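You operate a simulated robot arm through the tools that you are given. There is no shell and no other tool.

You are at the controls of a simulated robot arm. One attempt, no reset.

JOB
Fill the plugged bay with warm water and soak the felt pad in it.
Fine: fill to the bay's line; the pad stays in till it is dark all over, then goes on the sink rim; tap shut, mixer at cold.

The check looks at the end state, three seconds after you hand in, the way a careful person would. Anything else that was tipped, shoved, dropped, spilled or broken makes it a failure.

ROBOT AND FRAMES
A 7-joint arm with a two-finger parallel gripper, fixed in place. Base frame: the origin is on the floor under the middle of its stand, x ahead of it, y to its left, z up; the work surface is at about z = 0.833. Lengths are in m, angles in degrees, forces in N, time in s.
It reaches about 1.372 m from its shoulder. Its first joint turns from -149.0 to 149.0 degrees. Payload 3.43 kg.
Tool frame: the origin (TCP) lies between the finger pads and is the grasp point; the fingertips stand 0.03 m ahead of it; z points along the fingers, y is the line along which they close. Largest opening 0.094 m; finger width 0.028, thickness 0.01; the body of the gripper, 0.05 by 0.096 m, starts 0.055 m behind the TCP.
Orientation is told as [roll, pitch, yaw] about the base's x, y, z axes, in that order, counted from this pose: with the fingers straight down and closing along the base's y, the tool's x points along the base's -x, its y along +y and its z along -z.

CONTROLS
- The arm moves only by the tool jog_arm. Its argument "rows" is a list of rows, each a list of 7 numbers: the shift along the tool's x, y, z in m, then the turn, a rotation vector about the tool's x, y, z in degrees, then the opening, from 0 (shut) to 1 (fully open). In form: [[tx, ty, tz, ax, ay, az, hand], ...]. A call has 1 to 20 rows; each row is the pose to reach, as a shift and turn from the pose commanded when the call began, along the tool's axes at that moment. Rows are played at 5 a second. More than 0.05 m and 8.6 degrees between two rows, or a gripper value outside its range, and nothing of the call is played. A pose out of reach is approached as far as the arm can. The call stops where the force on the tool passes 40 N (or 10 N more than at its start, if that is more) or the arm is blocked; 0.2 s more then pass. Each finger travels about 0.045 m/s and halts on what it meets, pressing with about 28 N; the grip force reading is that of the motor and also rises with nothing between the fingers. The clock runs only during rows and for 0.2 s after the last one: add rows that repeat a pose to give the fingers time. The reply holds the time, the measured pose of the TCP, the force on the tool along the base axes, the opening and the grip force, in the units named above and with some noise, with the torque about the TCP (base axes, N m) and any sound that the robot's microphone picked up.
- Cameras (640 x 400 px; columns grow to the right, rows downward): "scene" is fixed at [0.3917, -0.5063, 1.6204]; the picture's right is [0.97, -0.25, 0.00], its down [-0.13, -0.50, -0.86] and it looks along [0.22, 0.83, -0.52] (base axes); focal length 369 px, centre (320, 200). "wrist" rides on the gripper at [0.076, 0.014, -0.102] in the tool frame; the picture's right is [-0.18, 0.98, 0.00], its down [-0.75, -0.14, -0.64] and it looks along [-0.63, -0.12, 0.77] (tool axes); focal length 243 px, centre (320, 200). There is no depth. A picture from a camera that has moved, and an enlarged one, comes with that camera's place and axes in the base frame and with its lens. The place of the scene camera against the robot may be out by one fixed shift of up to 0.012 m in any direction.
- snapshot(camera): a new picture of that camera. The clock stands still meanwhile.
- zoom(camera, box): a new picture of the part [left, top, right, bottom] of that camera's present view, enlarged. The clock stands still meanwhile.
- job_done(): hands the job in; it is judged then, once.

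Nothing tells you positions but the pictures and the camera data. Unless the task says otherwise, let go and move clear before handing in.

The tools are called after "Request:" as name(argument=value, ...) on one line, values as JSON. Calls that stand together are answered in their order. jog_arm: Moves the arm, as the interface text tells. Its arguments: {"type":"object","properties":{"rows":{"type":"array"}},"required":["rows"]} The other tools are called the same way: snapshot (camera) takes a picture; zoom (camera, box) takes an enlarged picture of a part of a camera's view; job_done () hands the job in.

At the start:

```text
clock: 0.0
ee_pos: [0.4393, 0.8848, 1.1526]
ee_rot: [0.0, 0.1, 0.0]
force: [0.2, 0.7, 0.3]
moment: [0.03, 0.0, 0.0]
gripper_width: 0.094
gripper_force: 0.0
```

scene: 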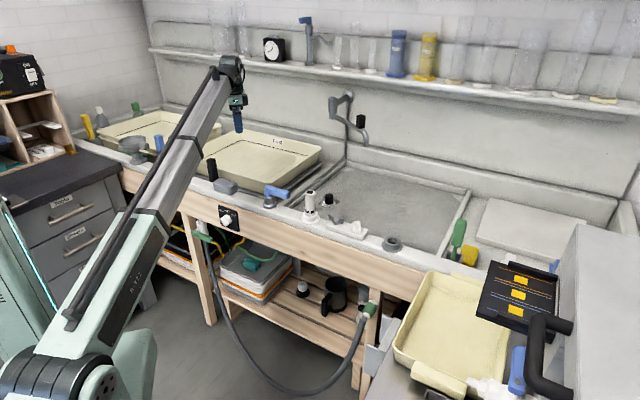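
wrist: 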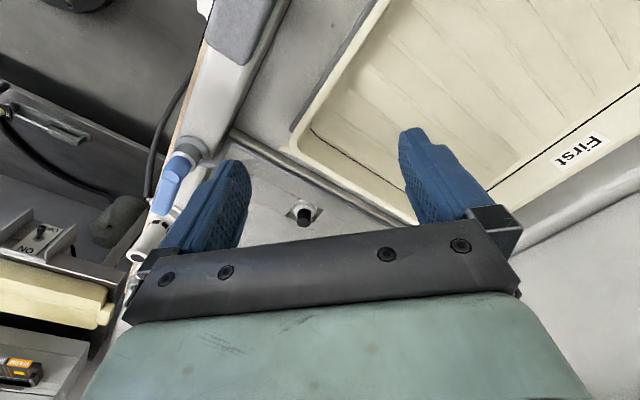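

I see a wet bench with two cream trays (one labelled "First"), a sink basin with a swivel tap, and several handles and valves along the front rim. I'll look closer before moving anything.

Request:
zoom(camera="scene", box=[60, 80, 220, 180])

Request:
zoom(camera="scene", box=[190, 120, 350, 220])

Request:
zoom(camera="scene", box=[300, 80, 460, 180])

Request:
zoom(camera="scene", box=[290, 170, 450, 270])

Request:
zoom(camera="scene", box=[420, 180, 620, 305])

Request:
zoom(camera="scene", box=[180, 200, 390, 331])

```text
4.00 times, centred on (140, 130) of scene
camera zoom: at [0.3917, -0.5063, 1.6204], right [0.97, -0.25, 0.0], down [-0.13, -0.5, -0.86], along [0.22, 0.83, -0.52], focal length 1476 px, centre (1040, 480)
```

zoom: 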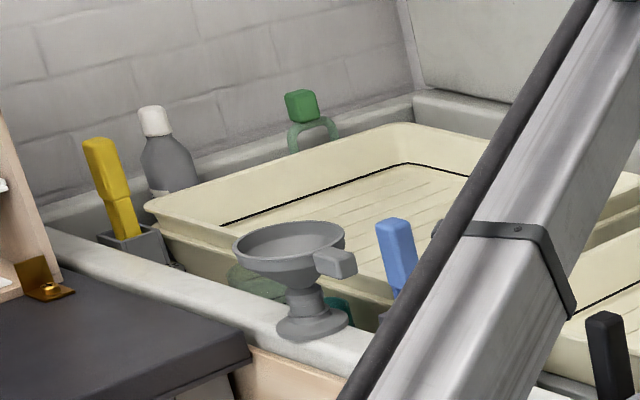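

```text
4.00 times, centred on (270, 170) of scene
camera zoom: at [0.3917, -0.5063, 1.6204], right [0.97, -0.25, 0.0], down [-0.13, -0.5, -0.86], along [0.22, 0.83, -0.52], focal length 1476 px, centre (520, 320)
```

zoom: 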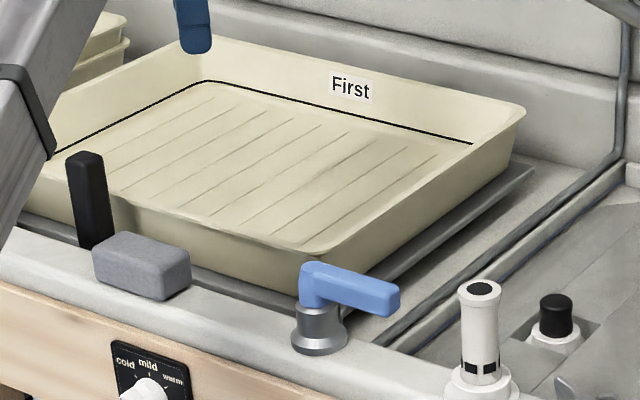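

```text
4.00 times, centred on (380, 130) of scene
camera zoom: at [0.3917, -0.5063, 1.6204], right [0.97, -0.25, 0.0], down [-0.13, -0.5, -0.86], along [0.22, 0.83, -0.52], focal length 1476 px, centre (80, 480)
```

zoom: 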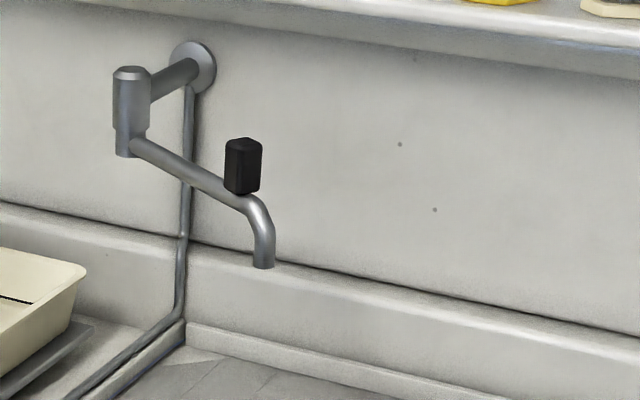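

```text
4.00 times, centred on (370, 220) of scene
camera zoom: at [0.3917, -0.5063, 1.6204], right [0.97, -0.25, 0.0], down [-0.13, -0.5, -0.86], along [0.22, 0.83, -0.52], focal length 1476 px, centre (120, 120)
```

zoom: 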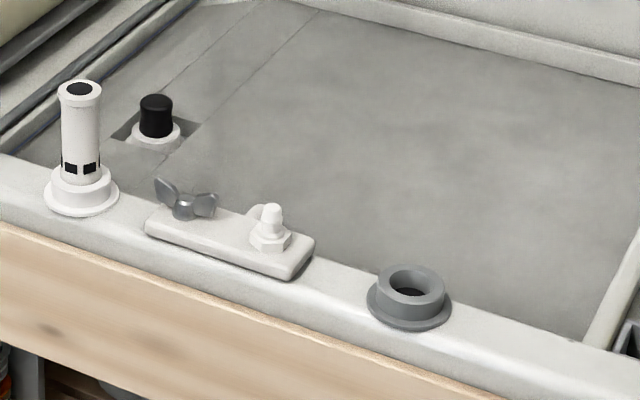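

```text
3.20 times, centred on (520, 242) of scene
camera zoom: at [0.3917, -0.5063, 1.6204], right [0.97, -0.25, 0.0], down [-0.13, -0.5, -0.86], along [0.22, 0.83, -0.52], focal length 1181 px, centre (-320, 64)
```

zoom: 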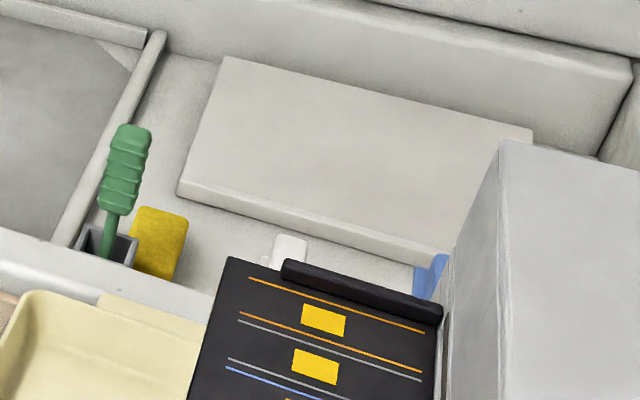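

```text
3.05 times, centred on (285, 266) of scene
camera zoom: at [0.3917, -0.5063, 1.6204], right [0.97, -0.25, 0.0], down [-0.13, -0.5, -0.86], along [0.22, 0.83, -0.52], focal length 1124 px, centre (427, 0)
```

zoom: 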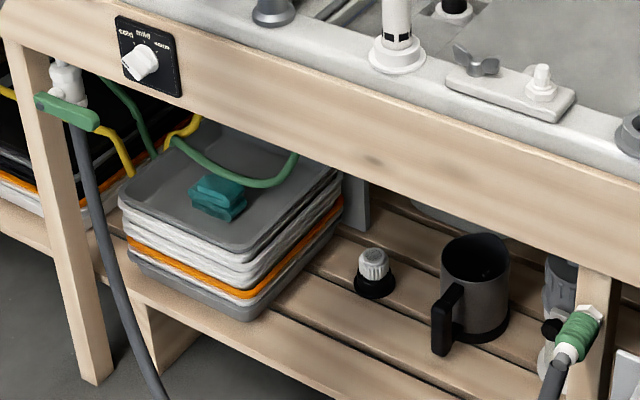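

The bench runs diagonally in the base frame. I can see a mixer dial (cold/mild/warm), a blue lever on the rim, a grey block that may be the felt pad, and a swivelling spout over the bay. I'll check details from the wrist camera.

Request:
zoom(camera="wrist", box=[0, 0, 320, 200])

Request:
zoom(camera="wrist", box=[320, 0, 640, 200])

Request:
zoom(camera="scene", box=[200, 195, 260, 233])

Request:
zoom(camera="scene", box=[320, 140, 480, 240])

Request:
zoom(camera="scene", box=[380, 250, 620, 400])

```text
2.00 times, centred on (160, 100) of wrist
camera zoom: at [0.3626, 0.8994, 1.2555], right [0.18, 0.98, 0.0], down [0.75, -0.14, 0.64], along [0.63, -0.12, -0.77], focal length 485 px, centre (640, 400)
```

zoom: 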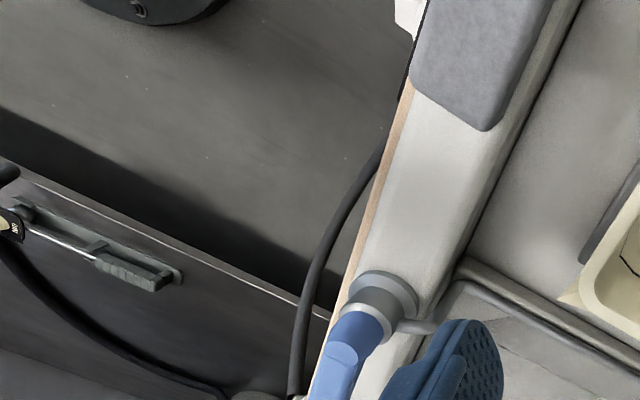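

```text
2.00 times, centred on (480, 100) of wrist
camera zoom: at [0.3626, 0.8994, 1.2555], right [0.18, 0.98, 0.0], down [0.75, -0.14, 0.64], along [0.63, -0.12, -0.77], focal length 485 px, centre (0, 400)
```

zoom: 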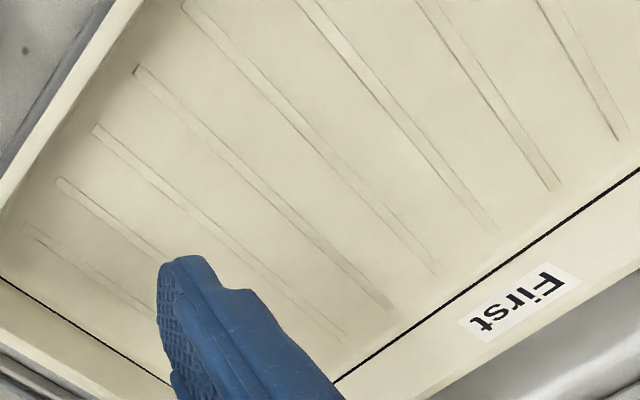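

```text
10.53 times, centred on (230, 214) of scene
camera zoom: at [0.3917, -0.5063, 1.6204], right [0.97, -0.25, 0.0], down [-0.13, -0.5, -0.86], along [0.22, 0.83, -0.52], focal length 3884 px, centre (1267, 53)
```

zoom: 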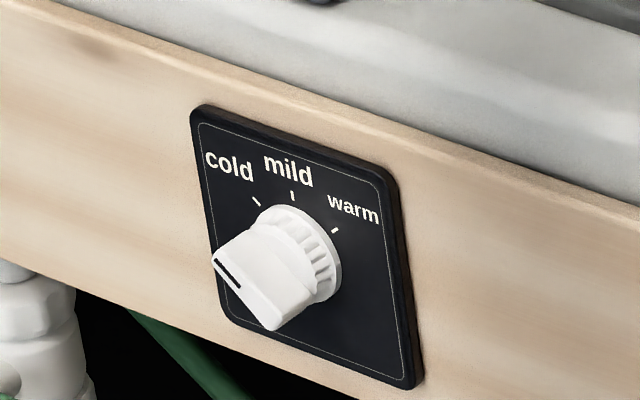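

```text
4.00 times, centred on (400, 190) of scene
camera zoom: at [0.3917, -0.5063, 1.6204], right [0.97, -0.25, 0.0], down [-0.13, -0.5, -0.86], along [0.22, 0.83, -0.52], focal length 1476 px, centre (0, 240)
```

zoom: 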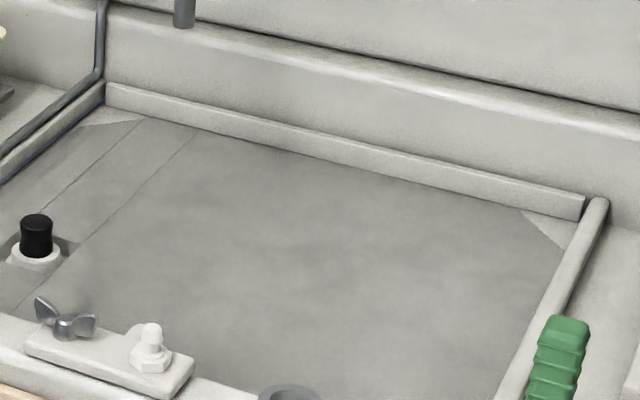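

```text
2.67 times, centred on (500, 325) of scene
camera zoom: at [0.3917, -0.5063, 1.6204], right [0.97, -0.25, 0.0], down [-0.13, -0.5, -0.86], along [0.22, 0.83, -0.52], focal length 984 px, centre (-160, -133)
```

zoom: 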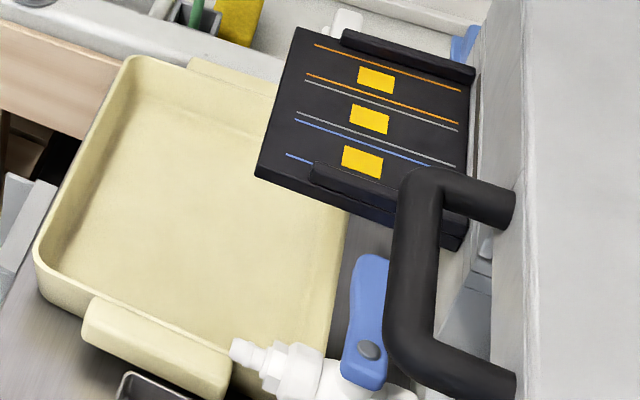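

The bays share one sink, and a black-capped item sits in a recess in the middle bay, probably the plug. I'll raise the arm and turn the wrist to look into the middle bay from the front.

Request:
jog_arm(rows=[[-0.0125, -0.031, -0.0125, 0, 0, -5.6, 1], [-0.025, -0.0625, -0.025, 0, 0, -11.2, 1], [-0.0375, -0.094, -0.0375, 0, 0, -16.9, 1], [-0.05, -0.125, -0.05, 0, 0, -22.5, 1], [-0.0625, -0.156, -0.0625, 0, 0, -28.1, 1], [-0.075, -0.1875, -0.075, 0, 0, -33.7, 1], [-0.0875, -0.219, -0.0875, 0, 0, -39.4, 1], [-0.1, -0.25, -0.1, 0, 0, -45, 1]])

Request:
snapshot(camera="wrist")

Request:
snapshot(camera="scene")

```text
clock: 1.8
ee_pos: [0.5458, 0.6616, 1.2182]
ee_rot: [0.4, -2.5, 42.0]
force: [0.5, 0.4, 0.3]
moment: [0.08, -0.01, 0.0]
gripper_width: 0.0943
gripper_force: 0.0
out of reach, approached as far as the arm can: row 6, 7, 8
stopped in row 8: the force on the tool passed its limit at 55 N (the readings are from after the stop); the commanded pose is now the measured one
```

```text
taken
camera wrist: at [0.4765, 0.6178, 1.3176], right [-0.52, 0.85, 0.02], down [0.64, 0.38, 0.67], along [0.57, 0.36, -0.74], focal length 243 px, centre (320, 200)
```

wrist: 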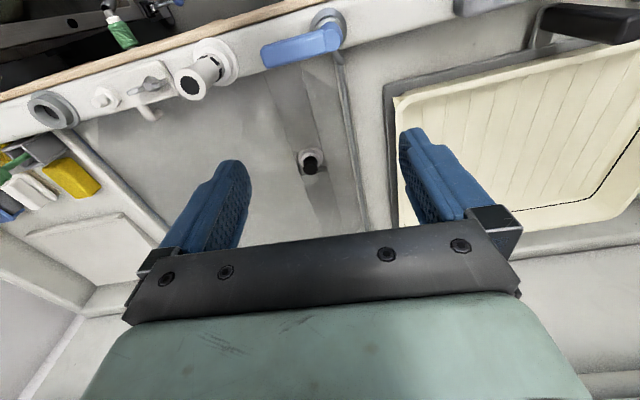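

```text
taken
```

scene: 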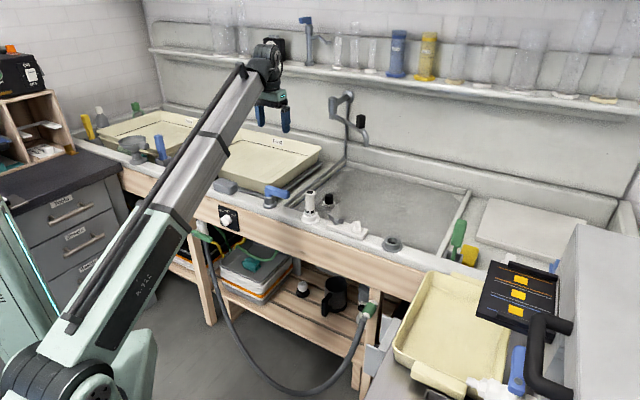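

The arm is near its height limit here, so I'll stay lower from now on. From this view the middle bay has a plug-like black cap, and the pad looks to be the grey block near the black handle. Zooming in to see more.

Request:
zoom(camera="wrist", box=[0, 40, 240, 190])

Request:
zoom(camera="wrist", box=[220, 20, 420, 220])

Request:
zoom(camera="wrist", box=[400, 0, 640, 150])

Request:
zoom(camera="scene", box=[200, 195, 260, 233])

```text
2.67 times, centred on (120, 115) of wrist
camera zoom: at [0.4765, 0.6178, 1.3176], right [-0.52, 0.85, 0.02], down [0.64, 0.38, 0.67], along [0.57, 0.36, -0.74], focal length 647 px, centre (853, 427)
```

zoom: 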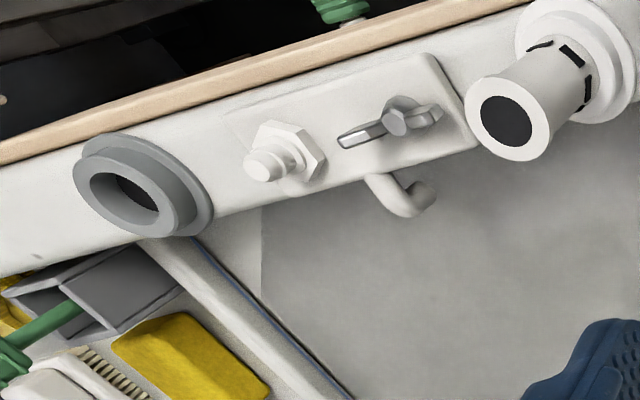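

```text
2.00 times, centred on (320, 120) of wrist
camera zoom: at [0.4765, 0.6178, 1.3176], right [-0.52, 0.85, 0.02], down [0.64, 0.38, 0.67], along [0.57, 0.36, -0.74], focal length 485 px, centre (320, 360)
```

zoom: 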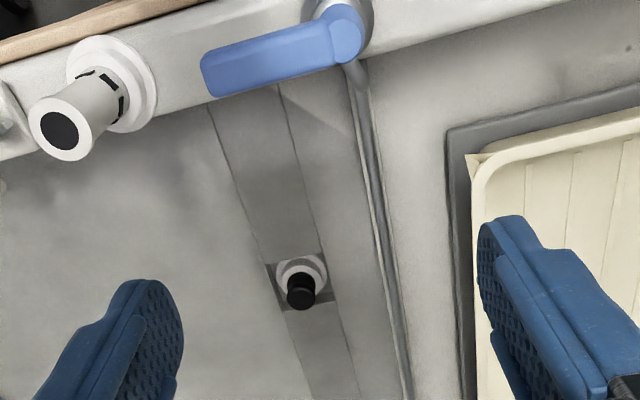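

```text
2.67 times, centred on (520, 75) of wrist
camera zoom: at [0.4765, 0.6178, 1.3176], right [-0.52, 0.85, 0.02], down [0.64, 0.38, 0.67], along [0.57, 0.36, -0.74], focal length 647 px, centre (-213, 533)
```

zoom: 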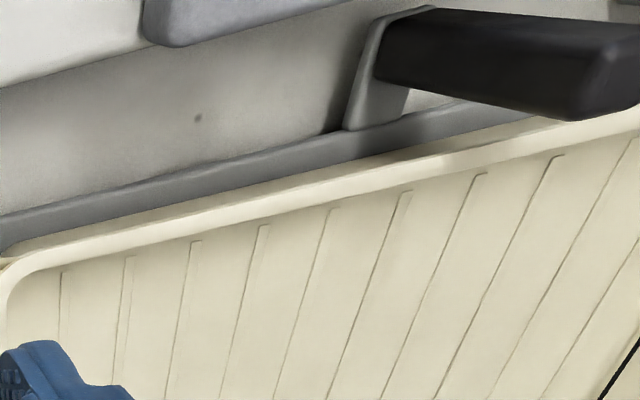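

```text
10.53 times, centred on (230, 214) of scene
camera zoom: at [0.3917, -0.5063, 1.6204], right [0.97, -0.25, 0.0], down [-0.13, -0.5, -0.86], along [0.22, 0.83, -0.52], focal length 3884 px, centre (1267, 53)
```

zoom: 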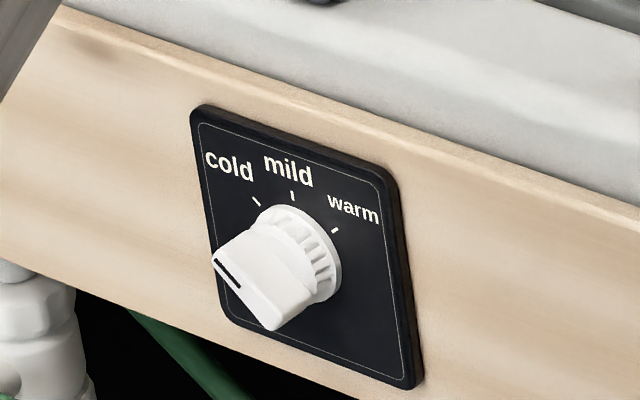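

I take the bench to run at about -44° in the base frame with the rim near z = 0.88, and the blue lever at about (0.515, 0.675). I'll drop lower and to the right to look into the middle bay and at the rim items.

Request:
jog_arm(rows=[[0.003, -0.02, 0.03, 0, 0, 0, 1], [0.006, -0.04, 0.06, 0, 0, 0, 1], [0.009, -0.06, 0.09, 0, 0, 0, 1], [0.011, -0.08, 0.115, 0, 0, 0, 1], [0.0134, -0.0956, 0.138, 0, 0, 0, 1]])

Request:
snapshot(camera="wrist")

Request:
snapshot(camera="scene")

```text
clock: 3.0
ee_pos: [0.6019, 0.5863, 1.0788]
ee_rot: [0.5, -2.3, 42.1]
force: [-0.2, -0.5, 0.2]
moment: [-0.02, -0.02, -0.03]
gripper_width: 0.0943
gripper_force: 0.0
```

```text
taken
camera wrist: at [0.5339, 0.5424, 1.1776], right [-0.52, 0.85, 0.02], down [0.64, 0.38, 0.67], along [0.57, 0.36, -0.74], focal length 243 px, centre (320, 200)
```

wrist: 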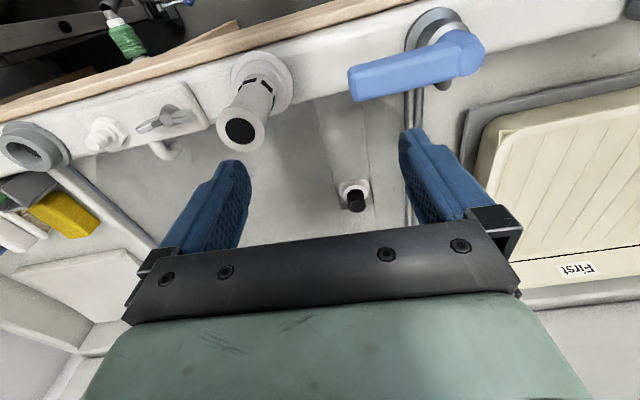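

```text
taken
```

scene: 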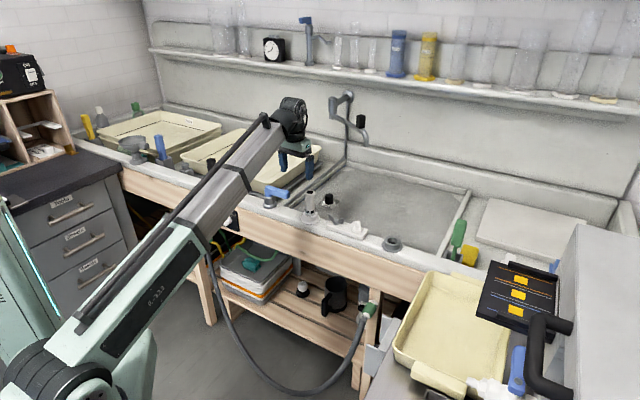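

Request:
zoom(camera="wrist", box=[0, 100, 240, 250])

Request:
zoom(camera="wrist", box=[260, 60, 420, 220])

Request:
zoom(camera="scene", box=[310, 130, 410, 193])

Request:
zoom(camera="scene", box=[400, 160, 500, 223])

Request:
zoom(camera="scene", box=[300, 180, 400, 243])

```text
2.67 times, centred on (120, 175) of wrist
camera zoom: at [0.5339, 0.5424, 1.1776], right [-0.52, 0.85, 0.02], down [0.64, 0.38, 0.67], along [0.57, 0.36, -0.74], focal length 647 px, centre (853, 267)
```

zoom: 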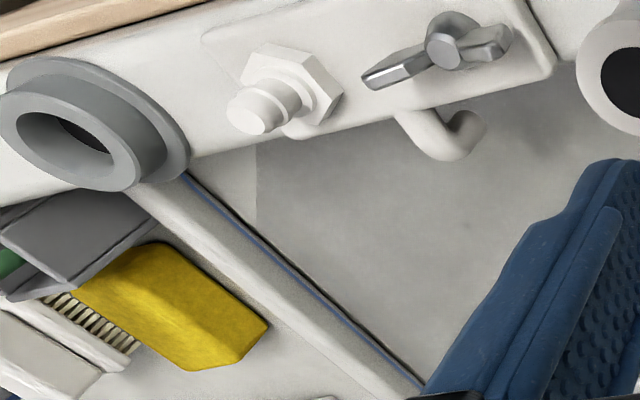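

```text
2.50 times, centred on (340, 140) of wrist
camera zoom: at [0.5339, 0.5424, 1.1776], right [-0.52, 0.85, 0.02], down [0.64, 0.38, 0.67], along [0.57, 0.36, -0.74], focal length 606 px, centre (270, 350)
```

zoom: 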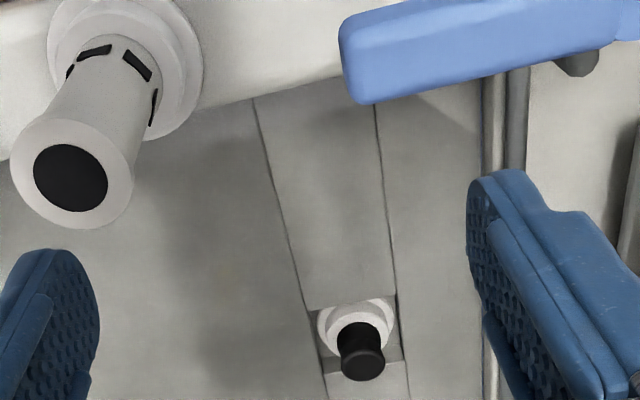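

```text
6.35 times, centred on (360, 162) of scene
camera zoom: at [0.3917, -0.5063, 1.6204], right [0.97, -0.25, 0.0], down [-0.13, -0.5, -0.86], along [0.22, 0.83, -0.52], focal length 2343 px, centre (66, 444)
```

zoom: 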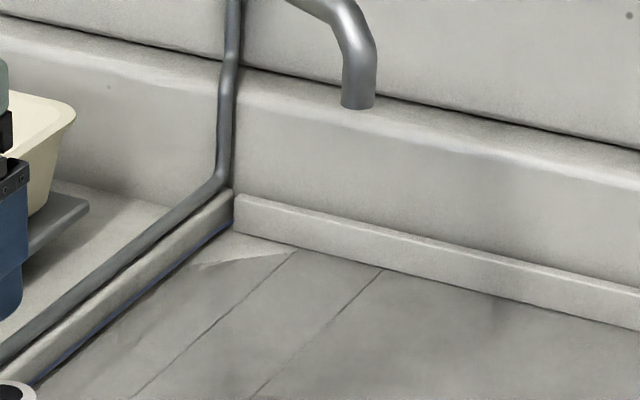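

```text
6.35 times, centred on (450, 192) of scene
camera zoom: at [0.3917, -0.5063, 1.6204], right [0.97, -0.25, 0.0], down [-0.13, -0.5, -0.86], along [0.22, 0.83, -0.52], focal length 2343 px, centre (-505, 254)
```

zoom: 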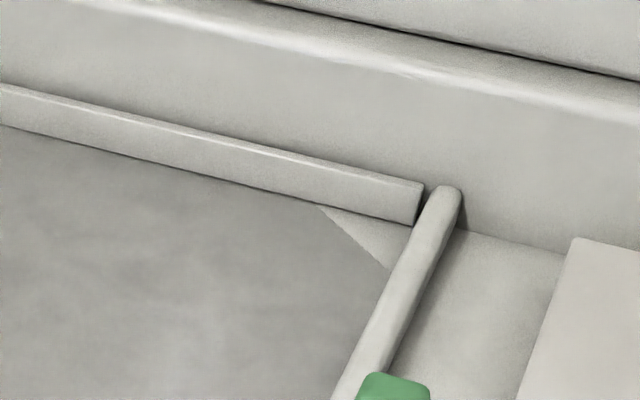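

```text
6.35 times, centred on (350, 212) of scene
camera zoom: at [0.3917, -0.5063, 1.6204], right [0.97, -0.25, 0.0], down [-0.13, -0.5, -0.86], along [0.22, 0.83, -0.52], focal length 2343 px, centre (130, 127)
```

zoom: 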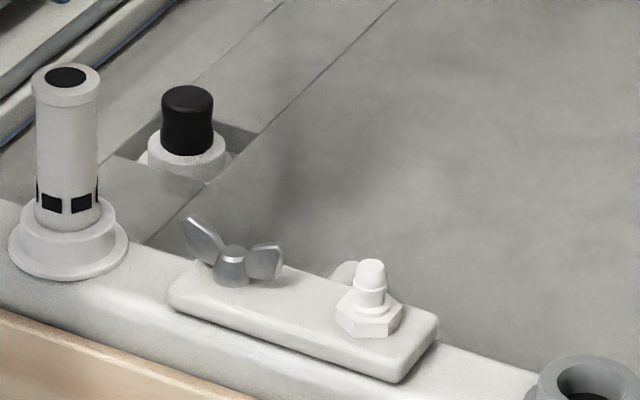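

The middle bay has a blue fill line on both dividers and a black stopper in its drain at about (0.777, 0.783, 0.83), so it is the plugged bay. The spout is above it. Next I'll pull back to the bench front and swing the fingers forward to look at the mixer dial and the grey block.

Request:
jog_arm(rows=[[0.035, 0.01, 0.002, 0, -5, 0, 1], [0.07, 0.02, 0.004, 0, -10, 0, 1], [0.105, 0.03, 0.006, 0, -15, 0, 1], [0.14, 0.042, 0.008, 0, -20, 0, 1], [0.175, 0.053, 0.01, 0, -25, 0, 1], [0.21, 0.065, 0.012, 0, -30, 0, 1], [0.245, 0.077, 0.014, 0, -35, 0, 1], [0.28, 0.09, 0.016, 0, -40, 0, 1], [0.315, 0.101, 0.017, 0, -45, 0, 1]])

Request:
snapshot(camera="wrist")

Request:
snapshot(camera="scene")

```text
clock: 5.0
ee_pos: [0.3314, 0.5211, 1.0888]
ee_rot: [0.6, -47.4, 41.6]
force: [-0.4, 1.1, 0.5]
moment: [0.0, 0.0, 0.02]
gripper_width: 0.0941
gripper_force: 0.0
out of reach, approached as far as the arm can: row 8, 9
```

```text
taken
camera wrist: at [0.2264, 0.4471, 1.1024], right [-0.56, 0.81, 0.14], down [0.13, -0.09, 0.99], along [0.82, 0.58, -0.06], focal length 243 px, centre (320, 200)
```

wrist: 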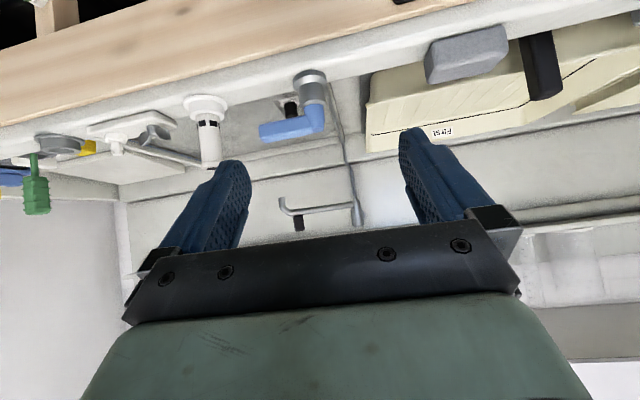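

```text
taken
```

scene: 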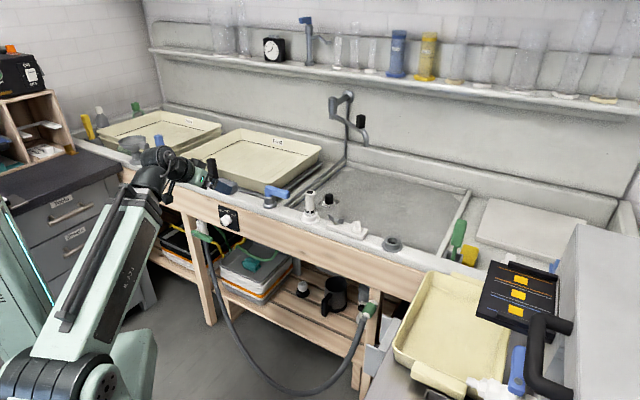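

I can now see the grey block, blue lever and spout upside down in the wrist view. I'll lower the gripper to face the front board and look at the mixer dial.

Request:
jog_arm(rows=[[0.02, 0.0145, 0.0224, 0, -4.2, 0, 1], [0.04, 0.029, 0.0448, 0, -8.5, 0, 1], [0.06, 0.0436, 0.0672, 0, -12.7, 0, 1], [0.08, 0.058, 0.0896, 0, -17, 0, 1], [0.1, 0.0728, 0.112, 0, -21.2, 0, 1], [0.12, 0.087, 0.134, 0, -25.5, 0, 1], [0.14, 0.102, 0.157, 0, -29.7, 0, 1], [0.16, 0.116, 0.179, 0, -34, 0, 1], [0.18, 0.131, 0.2, 0, -38.2, 0, 1], [0.2005, 0.1455, 0.224, 0, -42.5, 0, 1]])

Request:
snapshot(camera="wrist")

Request:
snapshot(camera="scene")

```text
clock: 7.2
ee_pos: [0.2532, 0.6513, 0.789]
ee_rot: [84.6, -89.4, -42.4]
force: [-1.2, -0.5, 0.2]
moment: [0.0, -0.04, 0.0]
gripper_width: 0.0942
gripper_force: 0.1
out of reach, approached as far as the arm can: row 1, 2, 3, 4, 5, 6, 7
```

```text
taken
camera wrist: at [0.1663, 0.5937, 0.7134], right [-0.66, 0.73, 0.19], down [-0.38, -0.54, 0.75], along [0.65, 0.42, 0.63], focal length 243 px, centre (320, 200)
```

wrist: 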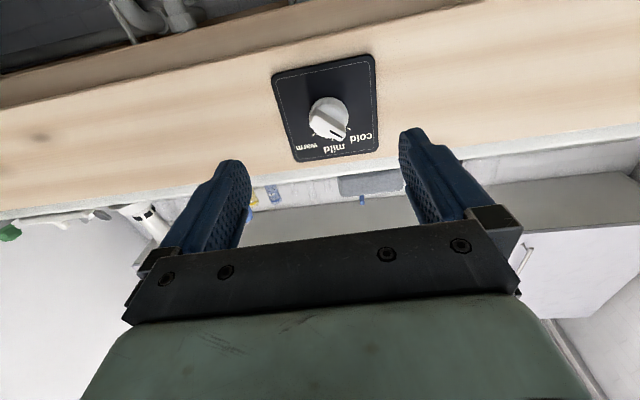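

```text
taken
```

scene: 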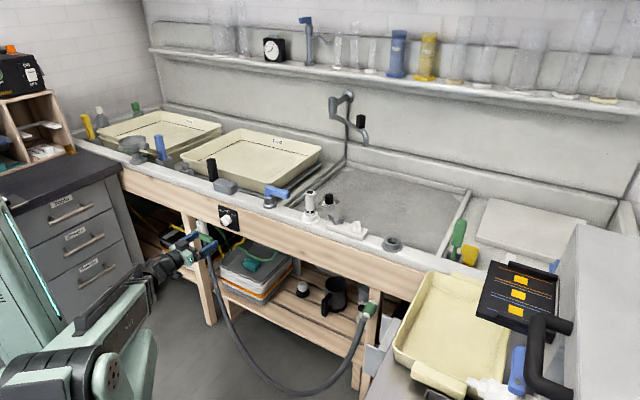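

Request:
zoom(camera="wrist", box=[260, 40, 400, 180])

Request:
zoom(camera="scene", box=[160, 170, 280, 245])

```text
2.86 times, centred on (330, 110) of wrist
camera zoom: at [0.1663, 0.5937, 0.7134], right [-0.66, 0.73, 0.19], down [-0.38, -0.54, 0.75], along [0.65, 0.42, 0.63], focal length 693 px, centre (291, 457)
```

zoom: 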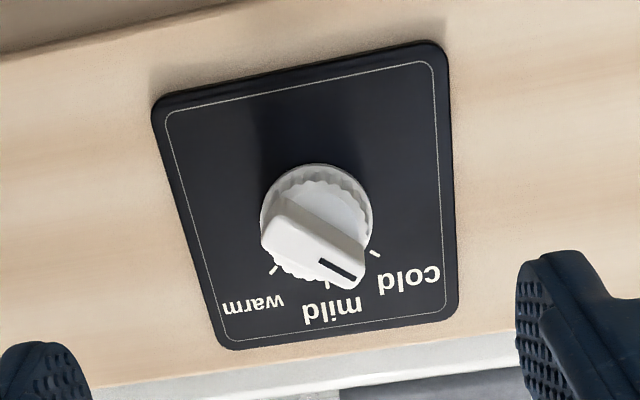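

```text
5.33 times, centred on (220, 208) of scene
camera zoom: at [0.3917, -0.5063, 1.6204], right [0.97, -0.25, 0.0], down [-0.13, -0.5, -0.86], along [0.22, 0.83, -0.52], focal length 1968 px, centre (853, 160)
```

zoom: 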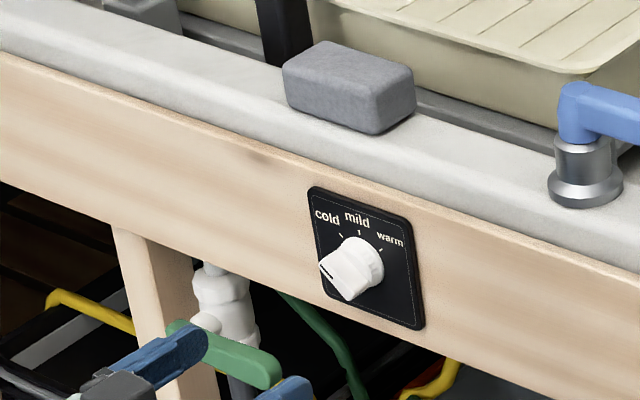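

The dial sits at about (0.335, 0.73, 0.80) with its pointer on cold, and warm is 90° clockwise from there. The grey block on the rim above it has a felt-like texture. I'll square up to the board and roll the gripper 45° so it can straddle the knob bar.

Request:
jog_arm(rows=[[-0.005, -0.001, 0.0, -1.6, 0, 0, 1], [-0.011, -0.002, 0.0, -3.2, 0, 0, 1]])

Request:
jog_arm(rows=[[0, 0, 0, 0, 0, -7.5, 1], [0, 0, 0, 0, 0, -15, 1], [0, 0, 0, 0, 0, -22.5, 1], [0, 0, 0, 0, 0, -30, 1], [0, 0, 0, 0, 0, -37.5, 1], [0, 0, 0, 0, 0, -45, 1]])

Request:
snapshot(camera="wrist")

Request:
zoom(camera="scene", box=[160, 170, 280, 245])

```text
clock: 7.8
ee_pos: [0.2547, 0.6497, 0.8006]
ee_rot: [82.4, -89.6, -36.9]
force: [0.9, 0.4, 0.3]
moment: [0.03, -0.03, 0.0]
gripper_width: 0.0938
gripper_force: 0.0
```

```text
clock: 9.2
ee_pos: [0.2542, 0.6491, 0.8011]
ee_rot: [-89.9, -45.3, 135.2]
force: [0.0, 0.1, 0.4]
moment: [-0.02, 0.0, 0.03]
gripper_width: 0.0939
gripper_force: 0.1
```

```text
taken
camera wrist: at [0.2127, 0.5459, 0.7373], right [-0.59, 0.58, -0.56], down [-0.76, -0.15, 0.64], along [0.28, 0.8, 0.53], focal length 243 px, centre (320, 200)
```

wrist: 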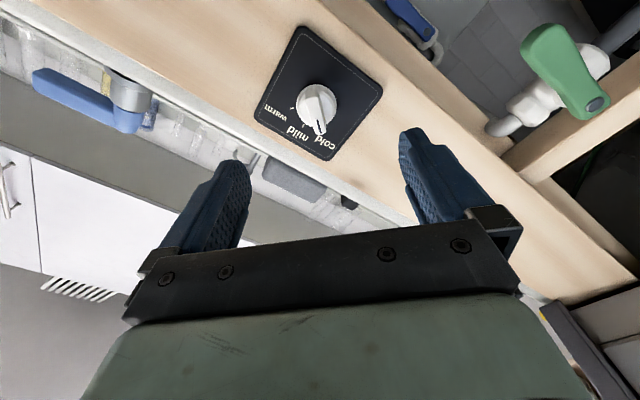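

```text
5.33 times, centred on (220, 208) of scene
camera zoom: at [0.3917, -0.5063, 1.6204], right [0.97, -0.25, 0.0], down [-0.13, -0.5, -0.86], along [0.22, 0.83, -0.52], focal length 1968 px, centre (853, 160)
```

zoom: 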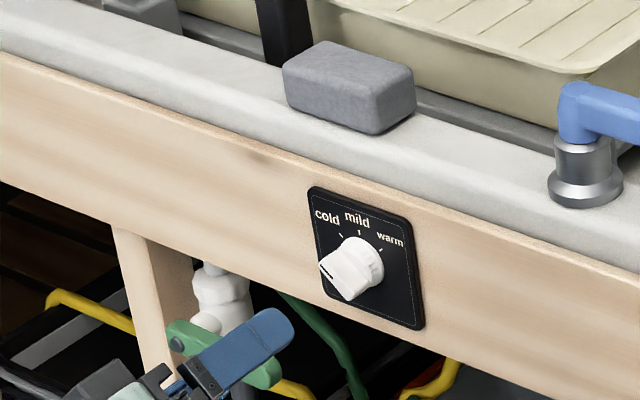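

Request:
zoom(camera="wrist", box=[240, 20, 400, 180])

```text
2.50 times, centred on (320, 100) of wrist
camera zoom: at [0.2127, 0.5459, 0.7373], right [-0.59, 0.58, -0.56], down [-0.76, -0.15, 0.64], along [0.28, 0.8, 0.53], focal length 606 px, centre (320, 450)
```

zoom: 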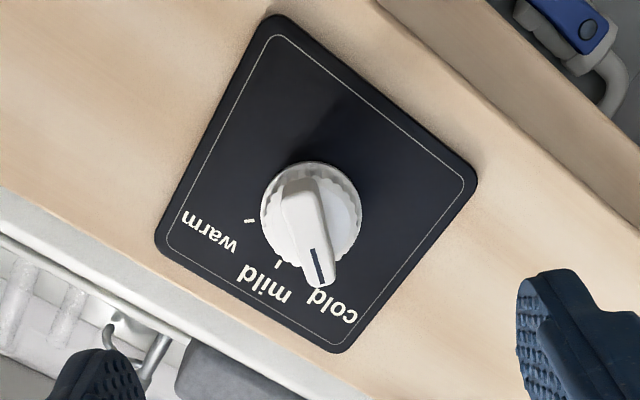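

Triangulation puts the knob axis at (0.355, 0.753, 0.8065) on the panel, with its nose about 4 cm proud. The fingers are now square across the bar, so I'll approach it slowly.

Request:
jog_arm(rows=[[-0.002, -0.001, 0.02, 0, 0, 0, 1], [-0.0048, -0.0028, 0.04, 0, 0, 0, 1], [-0.0048, -0.0028, 0.06, 0, 0, 0, 1], [-0.0048, -0.0028, 0.075, 0, 0, 0, 1], [-0.0048, -0.0028, 0.083, 0, 0, 0, 1]])

Request:
snapshot(camera="wrist")

Request:
zoom(camera="scene", box=[160, 170, 280, 245])

```text
clock: 10.4
ee_pos: [0.3129, 0.7079, 0.8068]
ee_rot: [-89.8, -45.5, 135.2]
force: [-0.1, 0.2, 0.6]
moment: [0.01, 0.03, -0.01]
gripper_width: 0.0939
gripper_force: 0.1
```

```text
taken
camera wrist: at [0.2706, 0.6062, 0.7423], right [-0.59, 0.58, -0.56], down [-0.76, -0.15, 0.64], along [0.29, 0.8, 0.53], focal length 243 px, centre (320, 200)
```

wrist: 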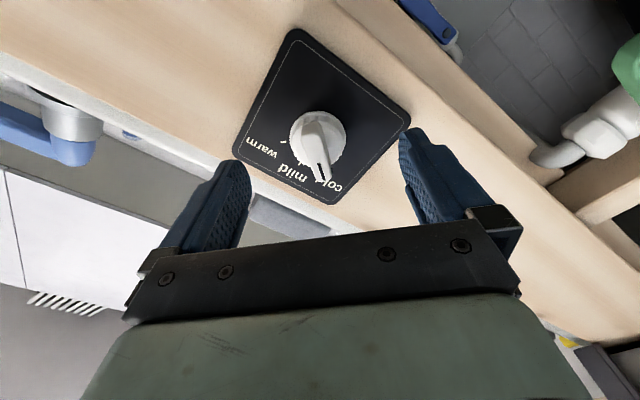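

```text
5.33 times, centred on (220, 208) of scene
camera zoom: at [0.3917, -0.5063, 1.6204], right [0.97, -0.25, 0.0], down [-0.13, -0.5, -0.86], along [0.22, 0.83, -0.52], focal length 1968 px, centre (853, 160)
```

zoom: 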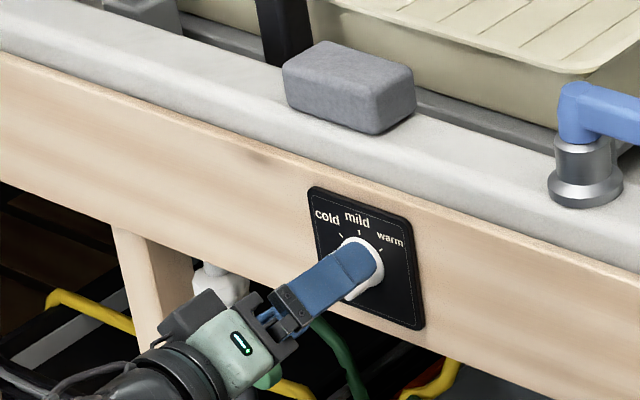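

The bar nose is about 2 cm ahead of the TCP and centred between the fingers. I'll go in another centimetre and close on it.

Request:
jog_arm(rows=[[0, 0, 0.005, 0, 0, 0, 1], [0, 0, 0.01, 0, 0, 0, 1], [0, 0, 0.01, 0, 0, 0, 0.6], [0, 0, 0.01, 0, 0, 0, 0.3], [0, 0, 0.01, 0, 0, 0, 0.1], [0, 0, 0.01, 0, 0, 0, 0.05], [0, 0, 0.01, 0, 0, 0, 0.05], [0, 0, 0.01, 0, 0, 0, 0.05]])

Request:
snapshot(camera="wrist")

Request:
zoom(camera="scene", box=[160, 170, 280, 245])

```text
clock: 12.2
ee_pos: [0.3197, 0.7151, 0.8073]
ee_rot: [-90.0, -45.5, 135.1]
force: [9.1, -6.2, 2.8]
moment: [0.07, -0.04, -0.38]
gripper_width: 0.0134
gripper_force: 36.1
```

```text
taken
camera wrist: at [0.2783, 0.6122, 0.7423], right [-0.59, 0.59, -0.56], down [-0.76, -0.15, 0.64], along [0.29, 0.8, 0.53], focal length 243 px, centre (320, 200)
```

wrist: 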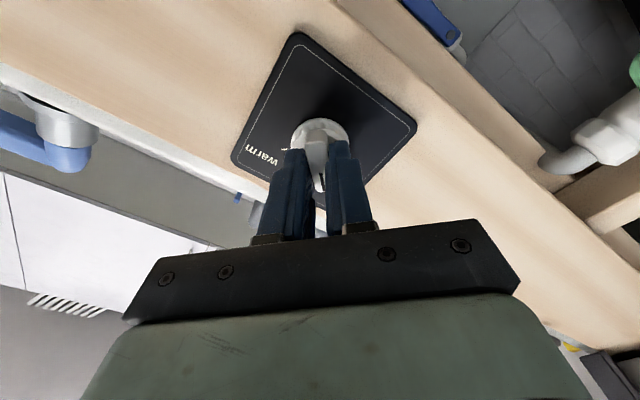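

```text
5.33 times, centred on (220, 208) of scene
camera zoom: at [0.3917, -0.5063, 1.6204], right [0.97, -0.25, 0.0], down [-0.13, -0.5, -0.86], along [0.22, 0.83, -0.52], focal length 1968 px, centre (853, 160)
```

zoom: 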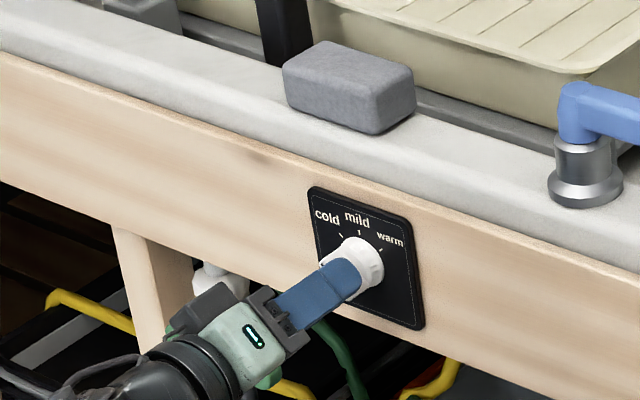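

The bar is gripped (13 mm wide). Now I'll twist it 90° clockwise towards warm.

Request:
jog_arm(rows=[[0.0005, -0.001, 0, 0, 0, 7.5, 0.05], [0.0005, -0.001, 0, 0, 0, 15, 0.05], [0.0005, -0.001, 0, 0, 0, 22.5, 0.05], [0.0005, -0.001, 0, 0, 0, 30, 0.05], [0.0005, -0.001, 0, 0, 0, 37.5, 0.05], [0.0005, -0.001, 0, 0, 0, 45, 0.05]])

Request:
snapshot(camera="wrist")

```text
clock: 13.6
ee_pos: [0.3196, 0.7153, 0.805]
ee_rot: [79.9, -89.4, -34.5]
force: [3.6, 0.7, -2.9]
moment: [0.36, -0.43, -0.21]
gripper_width: 0.0137
gripper_force: 45.5
```

```text
taken
camera wrist: at [0.2364, 0.6537, 0.7306], right [-0.7, 0.69, 0.19], down [-0.34, -0.56, 0.75], along [0.63, 0.46, 0.63], focal length 243 px, centre (320, 200)
```

wrist: 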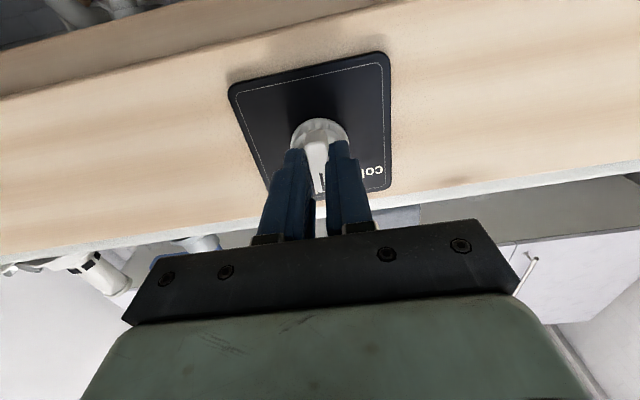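

The knob is turning with the gripper and is now at mild. I'll continue the remaining 45° to warm.

Request:
jog_arm(rows=[[0, 0, 0, 0, 0, 7.5, 0.05], [0, 0, 0, 0, 0, 15, 0.05], [0, 0, 0, 0, 0, 22.5, 0.05], [0, 0, 0, 0, 0, 30, 0.05], [0, 0, 0, 0, 0, 37.5, 0.05], [0, 0, 0, 0, 0, 45, 0.05], [0, 0, 0, 0, 0, 46, 0.05]])

Request:
snapshot(camera="wrist")

Request:
zoom(camera="scene", box=[160, 170, 280, 245])

```text
clock: 15.2
ee_pos: [0.3199, 0.7161, 0.8077]
ee_rot: [90.0, -43.5, -44.5]
force: [-8.2, 23.9, 13.2]
moment: [0.34, -0.31, 0.31]
gripper_width: 0.0134
gripper_force: 45.2
```

```text
taken
camera wrist: at [0.2004, 0.6894, 0.765], right [-0.39, 0.38, 0.84], down [0.01, -0.91, 0.42], along [0.92, 0.17, 0.35], focal length 243 px, centre (320, 200)
```

wrist: 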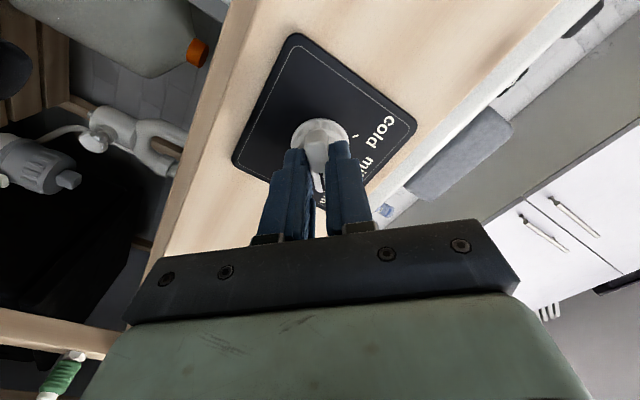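

```text
5.33 times, centred on (220, 208) of scene
camera zoom: at [0.3917, -0.5063, 1.6204], right [0.97, -0.25, 0.0], down [-0.13, -0.5, -0.86], along [0.22, 0.83, -0.52], focal length 1968 px, centre (853, 160)
```

zoom: 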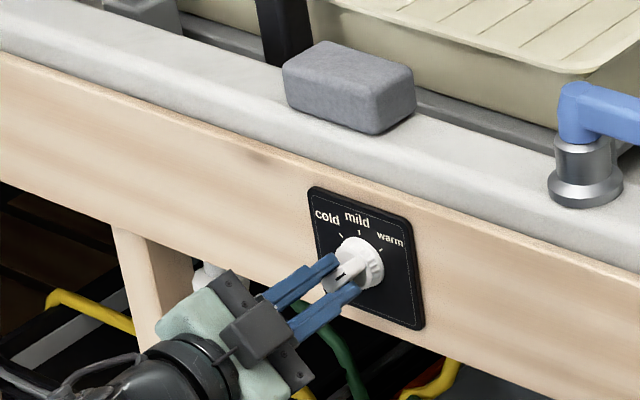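

The knob has been turned the full range. I'll open, back straight off and check the pointer.

Request:
jog_arm(rows=[[0, 0, 0, 0, 0, 0, 0.3], [0, 0, 0, 0, 0, 0, 0.6], [0, 0, 0, 0, 0, 0, 1], [0, 0, 0, 0, 0, 0, 1], [0, 0, 0, 0, 0, 0, 1], [0, 0, -0.03, 0, 0, 0, 1], [0, 0, -0.06, 0, 0, 0, 1], [0, 0, -0.09, 0, 0, 0, 1]])

Request:
zoom(camera="wrist", box=[240, 20, 400, 180])

Request:
zoom(camera="scene", box=[200, 195, 260, 233])

```text
clock: 17.0
ee_pos: [0.2562, 0.6518, 0.8066]
ee_rot: [89.9, -43.5, -44.8]
force: [0.0, -0.2, 0.5]
moment: [0.01, 0.04, 0.0]
gripper_width: 0.094
gripper_force: 0.0
```

```text
2.50 times, centred on (320, 100) of wrist
camera zoom: at [0.1377, 0.625, 0.7647], right [-0.38, 0.38, 0.84], down [0.01, -0.91, 0.42], along [0.92, 0.17, 0.35], focal length 606 px, centre (320, 450)
```

zoom: 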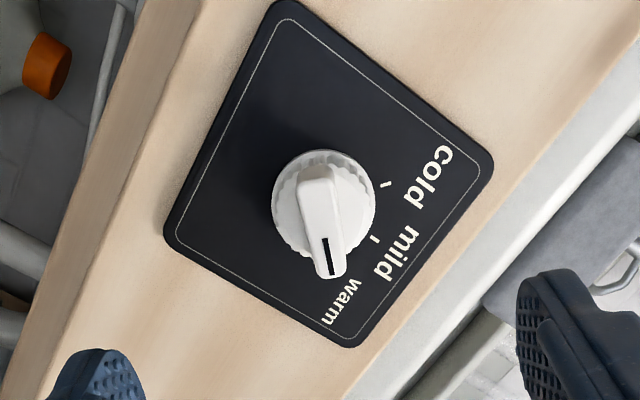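

```text
10.53 times, centred on (230, 214) of scene
camera zoom: at [0.3917, -0.5063, 1.6204], right [0.97, -0.25, 0.0], down [-0.13, -0.5, -0.86], along [0.22, 0.83, -0.52], focal length 3884 px, centre (1267, 53)
```

zoom: 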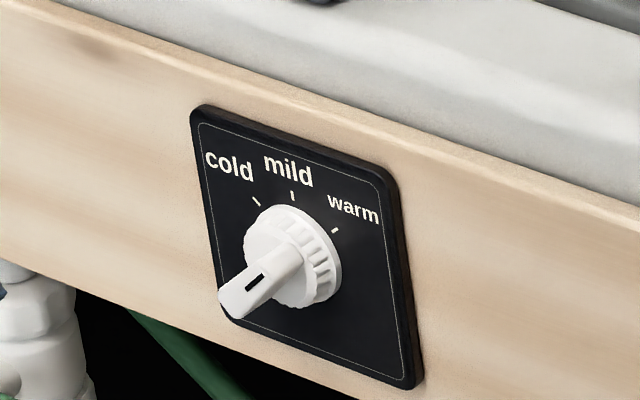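

The pointer is on warm. Next is the blue lever, whose pivot is at about (0.508, 0.666, 0.948) with the handle pointing right along the rim. I'll rise clear of the bench front and turn the fingers down towards it.

Request:
jog_arm(rows=[[-0.023, 0.024, 0, 0, 0, 7.2, 1], [-0.046, 0.048, 0, 0, 0, 14.5, 1], [-0.069, 0.0725, 0, 0, 0, 21.7, 1], [-0.092, 0.097, 0, 0, 0, 29, 1], [-0.115, 0.121, 0, 0, 0, 36.2, 1], [-0.1376, 0.145, 0, 0, 0, 43.5, 1]])

Request:
snapshot(camera="wrist")

Request:
snapshot(camera="scene")

```text
clock: 18.4
ee_pos: [0.2574, 0.6507, 1.0261]
ee_rot: [88.8, -0.4, -44.7]
force: [-0.6, 0.7, 0.2]
moment: [0.02, -0.02, 0.03]
gripper_width: 0.0938
gripper_force: 0.1
out of reach, approached as far as the arm can: row 3, 4, 5, 6
```

```text
taken
camera wrist: at [0.1317, 0.6313, 1.0423], right [0.14, -0.11, 0.98], down [0.09, -0.99, -0.12], along [0.99, 0.1, -0.13], focal length 243 px, centre (320, 200)
```

wrist: 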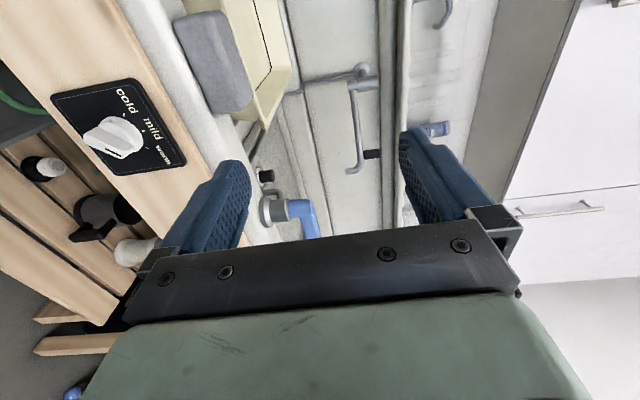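

```text
taken
```

scene: 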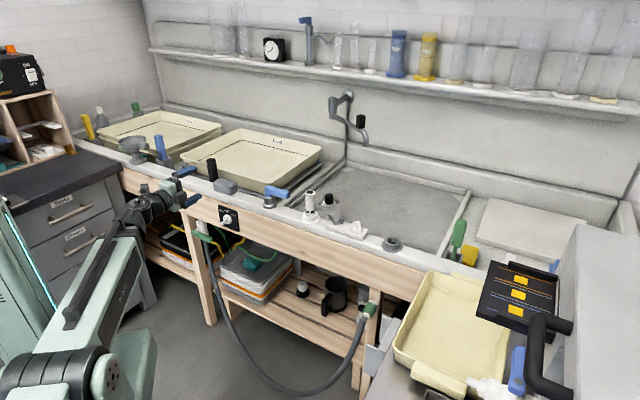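

Request:
jog_arm(rows=[[-0.019, 0.004, 0.0156, 7.5, 0, 0, 1], [-0.038, 0.008, 0.031, 15, 0, 0, 1], [-0.057, 0.012, 0.047, 22.5, 0, 0, 1], [-0.076, 0.016, 0.0625, 30, 0, 0, 1], [-0.095, 0.02, 0.078, 37.5, 0, 0, 1], [-0.114, 0.024, 0.094, 45, 0, 0, 1], [-0.133, 0.028, 0.109, 52.5, 0, 0, 1], [-0.152, 0.03, 0.125, 60, 0, 0, 1], [-0.171, 0.03, 0.14, 67.5, 0, 0, 1], [-0.19, 0.03, 0.156, 75, 0, 0, 1], [-0.209, 0.03, 0.172, 82.5, 0, 0, 1], [-0.2275, 0.03, 0.1874, 90, 0, 0, 1]])

Request:
snapshot(camera="wrist")

Request:
snapshot(camera="scene")

```text
clock: 21.0
ee_pos: [0.5525, 0.6243, 1.0561]
ee_rot: [-0.2, 0.0, -44.8]
force: [0.0, -0.6, 0.6]
moment: [0.06, -0.01, 0.0]
gripper_width: 0.094
gripper_force: 0.1
```

```text
taken
camera wrist: at [0.5079, 0.688, 1.1588], right [0.82, 0.57, 0.0], down [0.44, -0.63, 0.64], along [0.36, -0.53, -0.77], focal length 243 px, centre (320, 200)
```

wrist: 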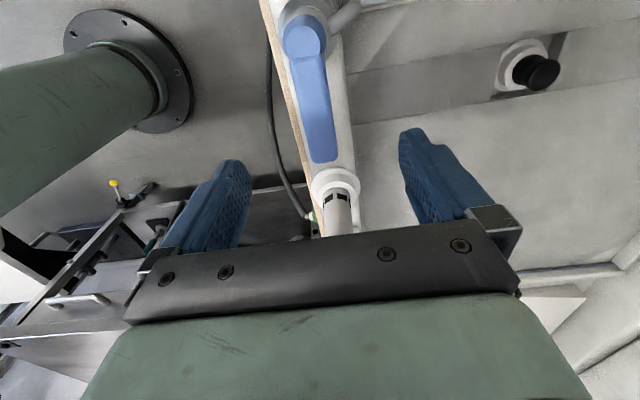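

```text
taken
```

scene: 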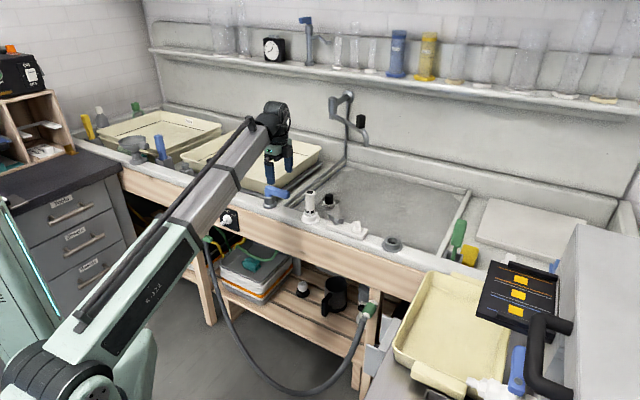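

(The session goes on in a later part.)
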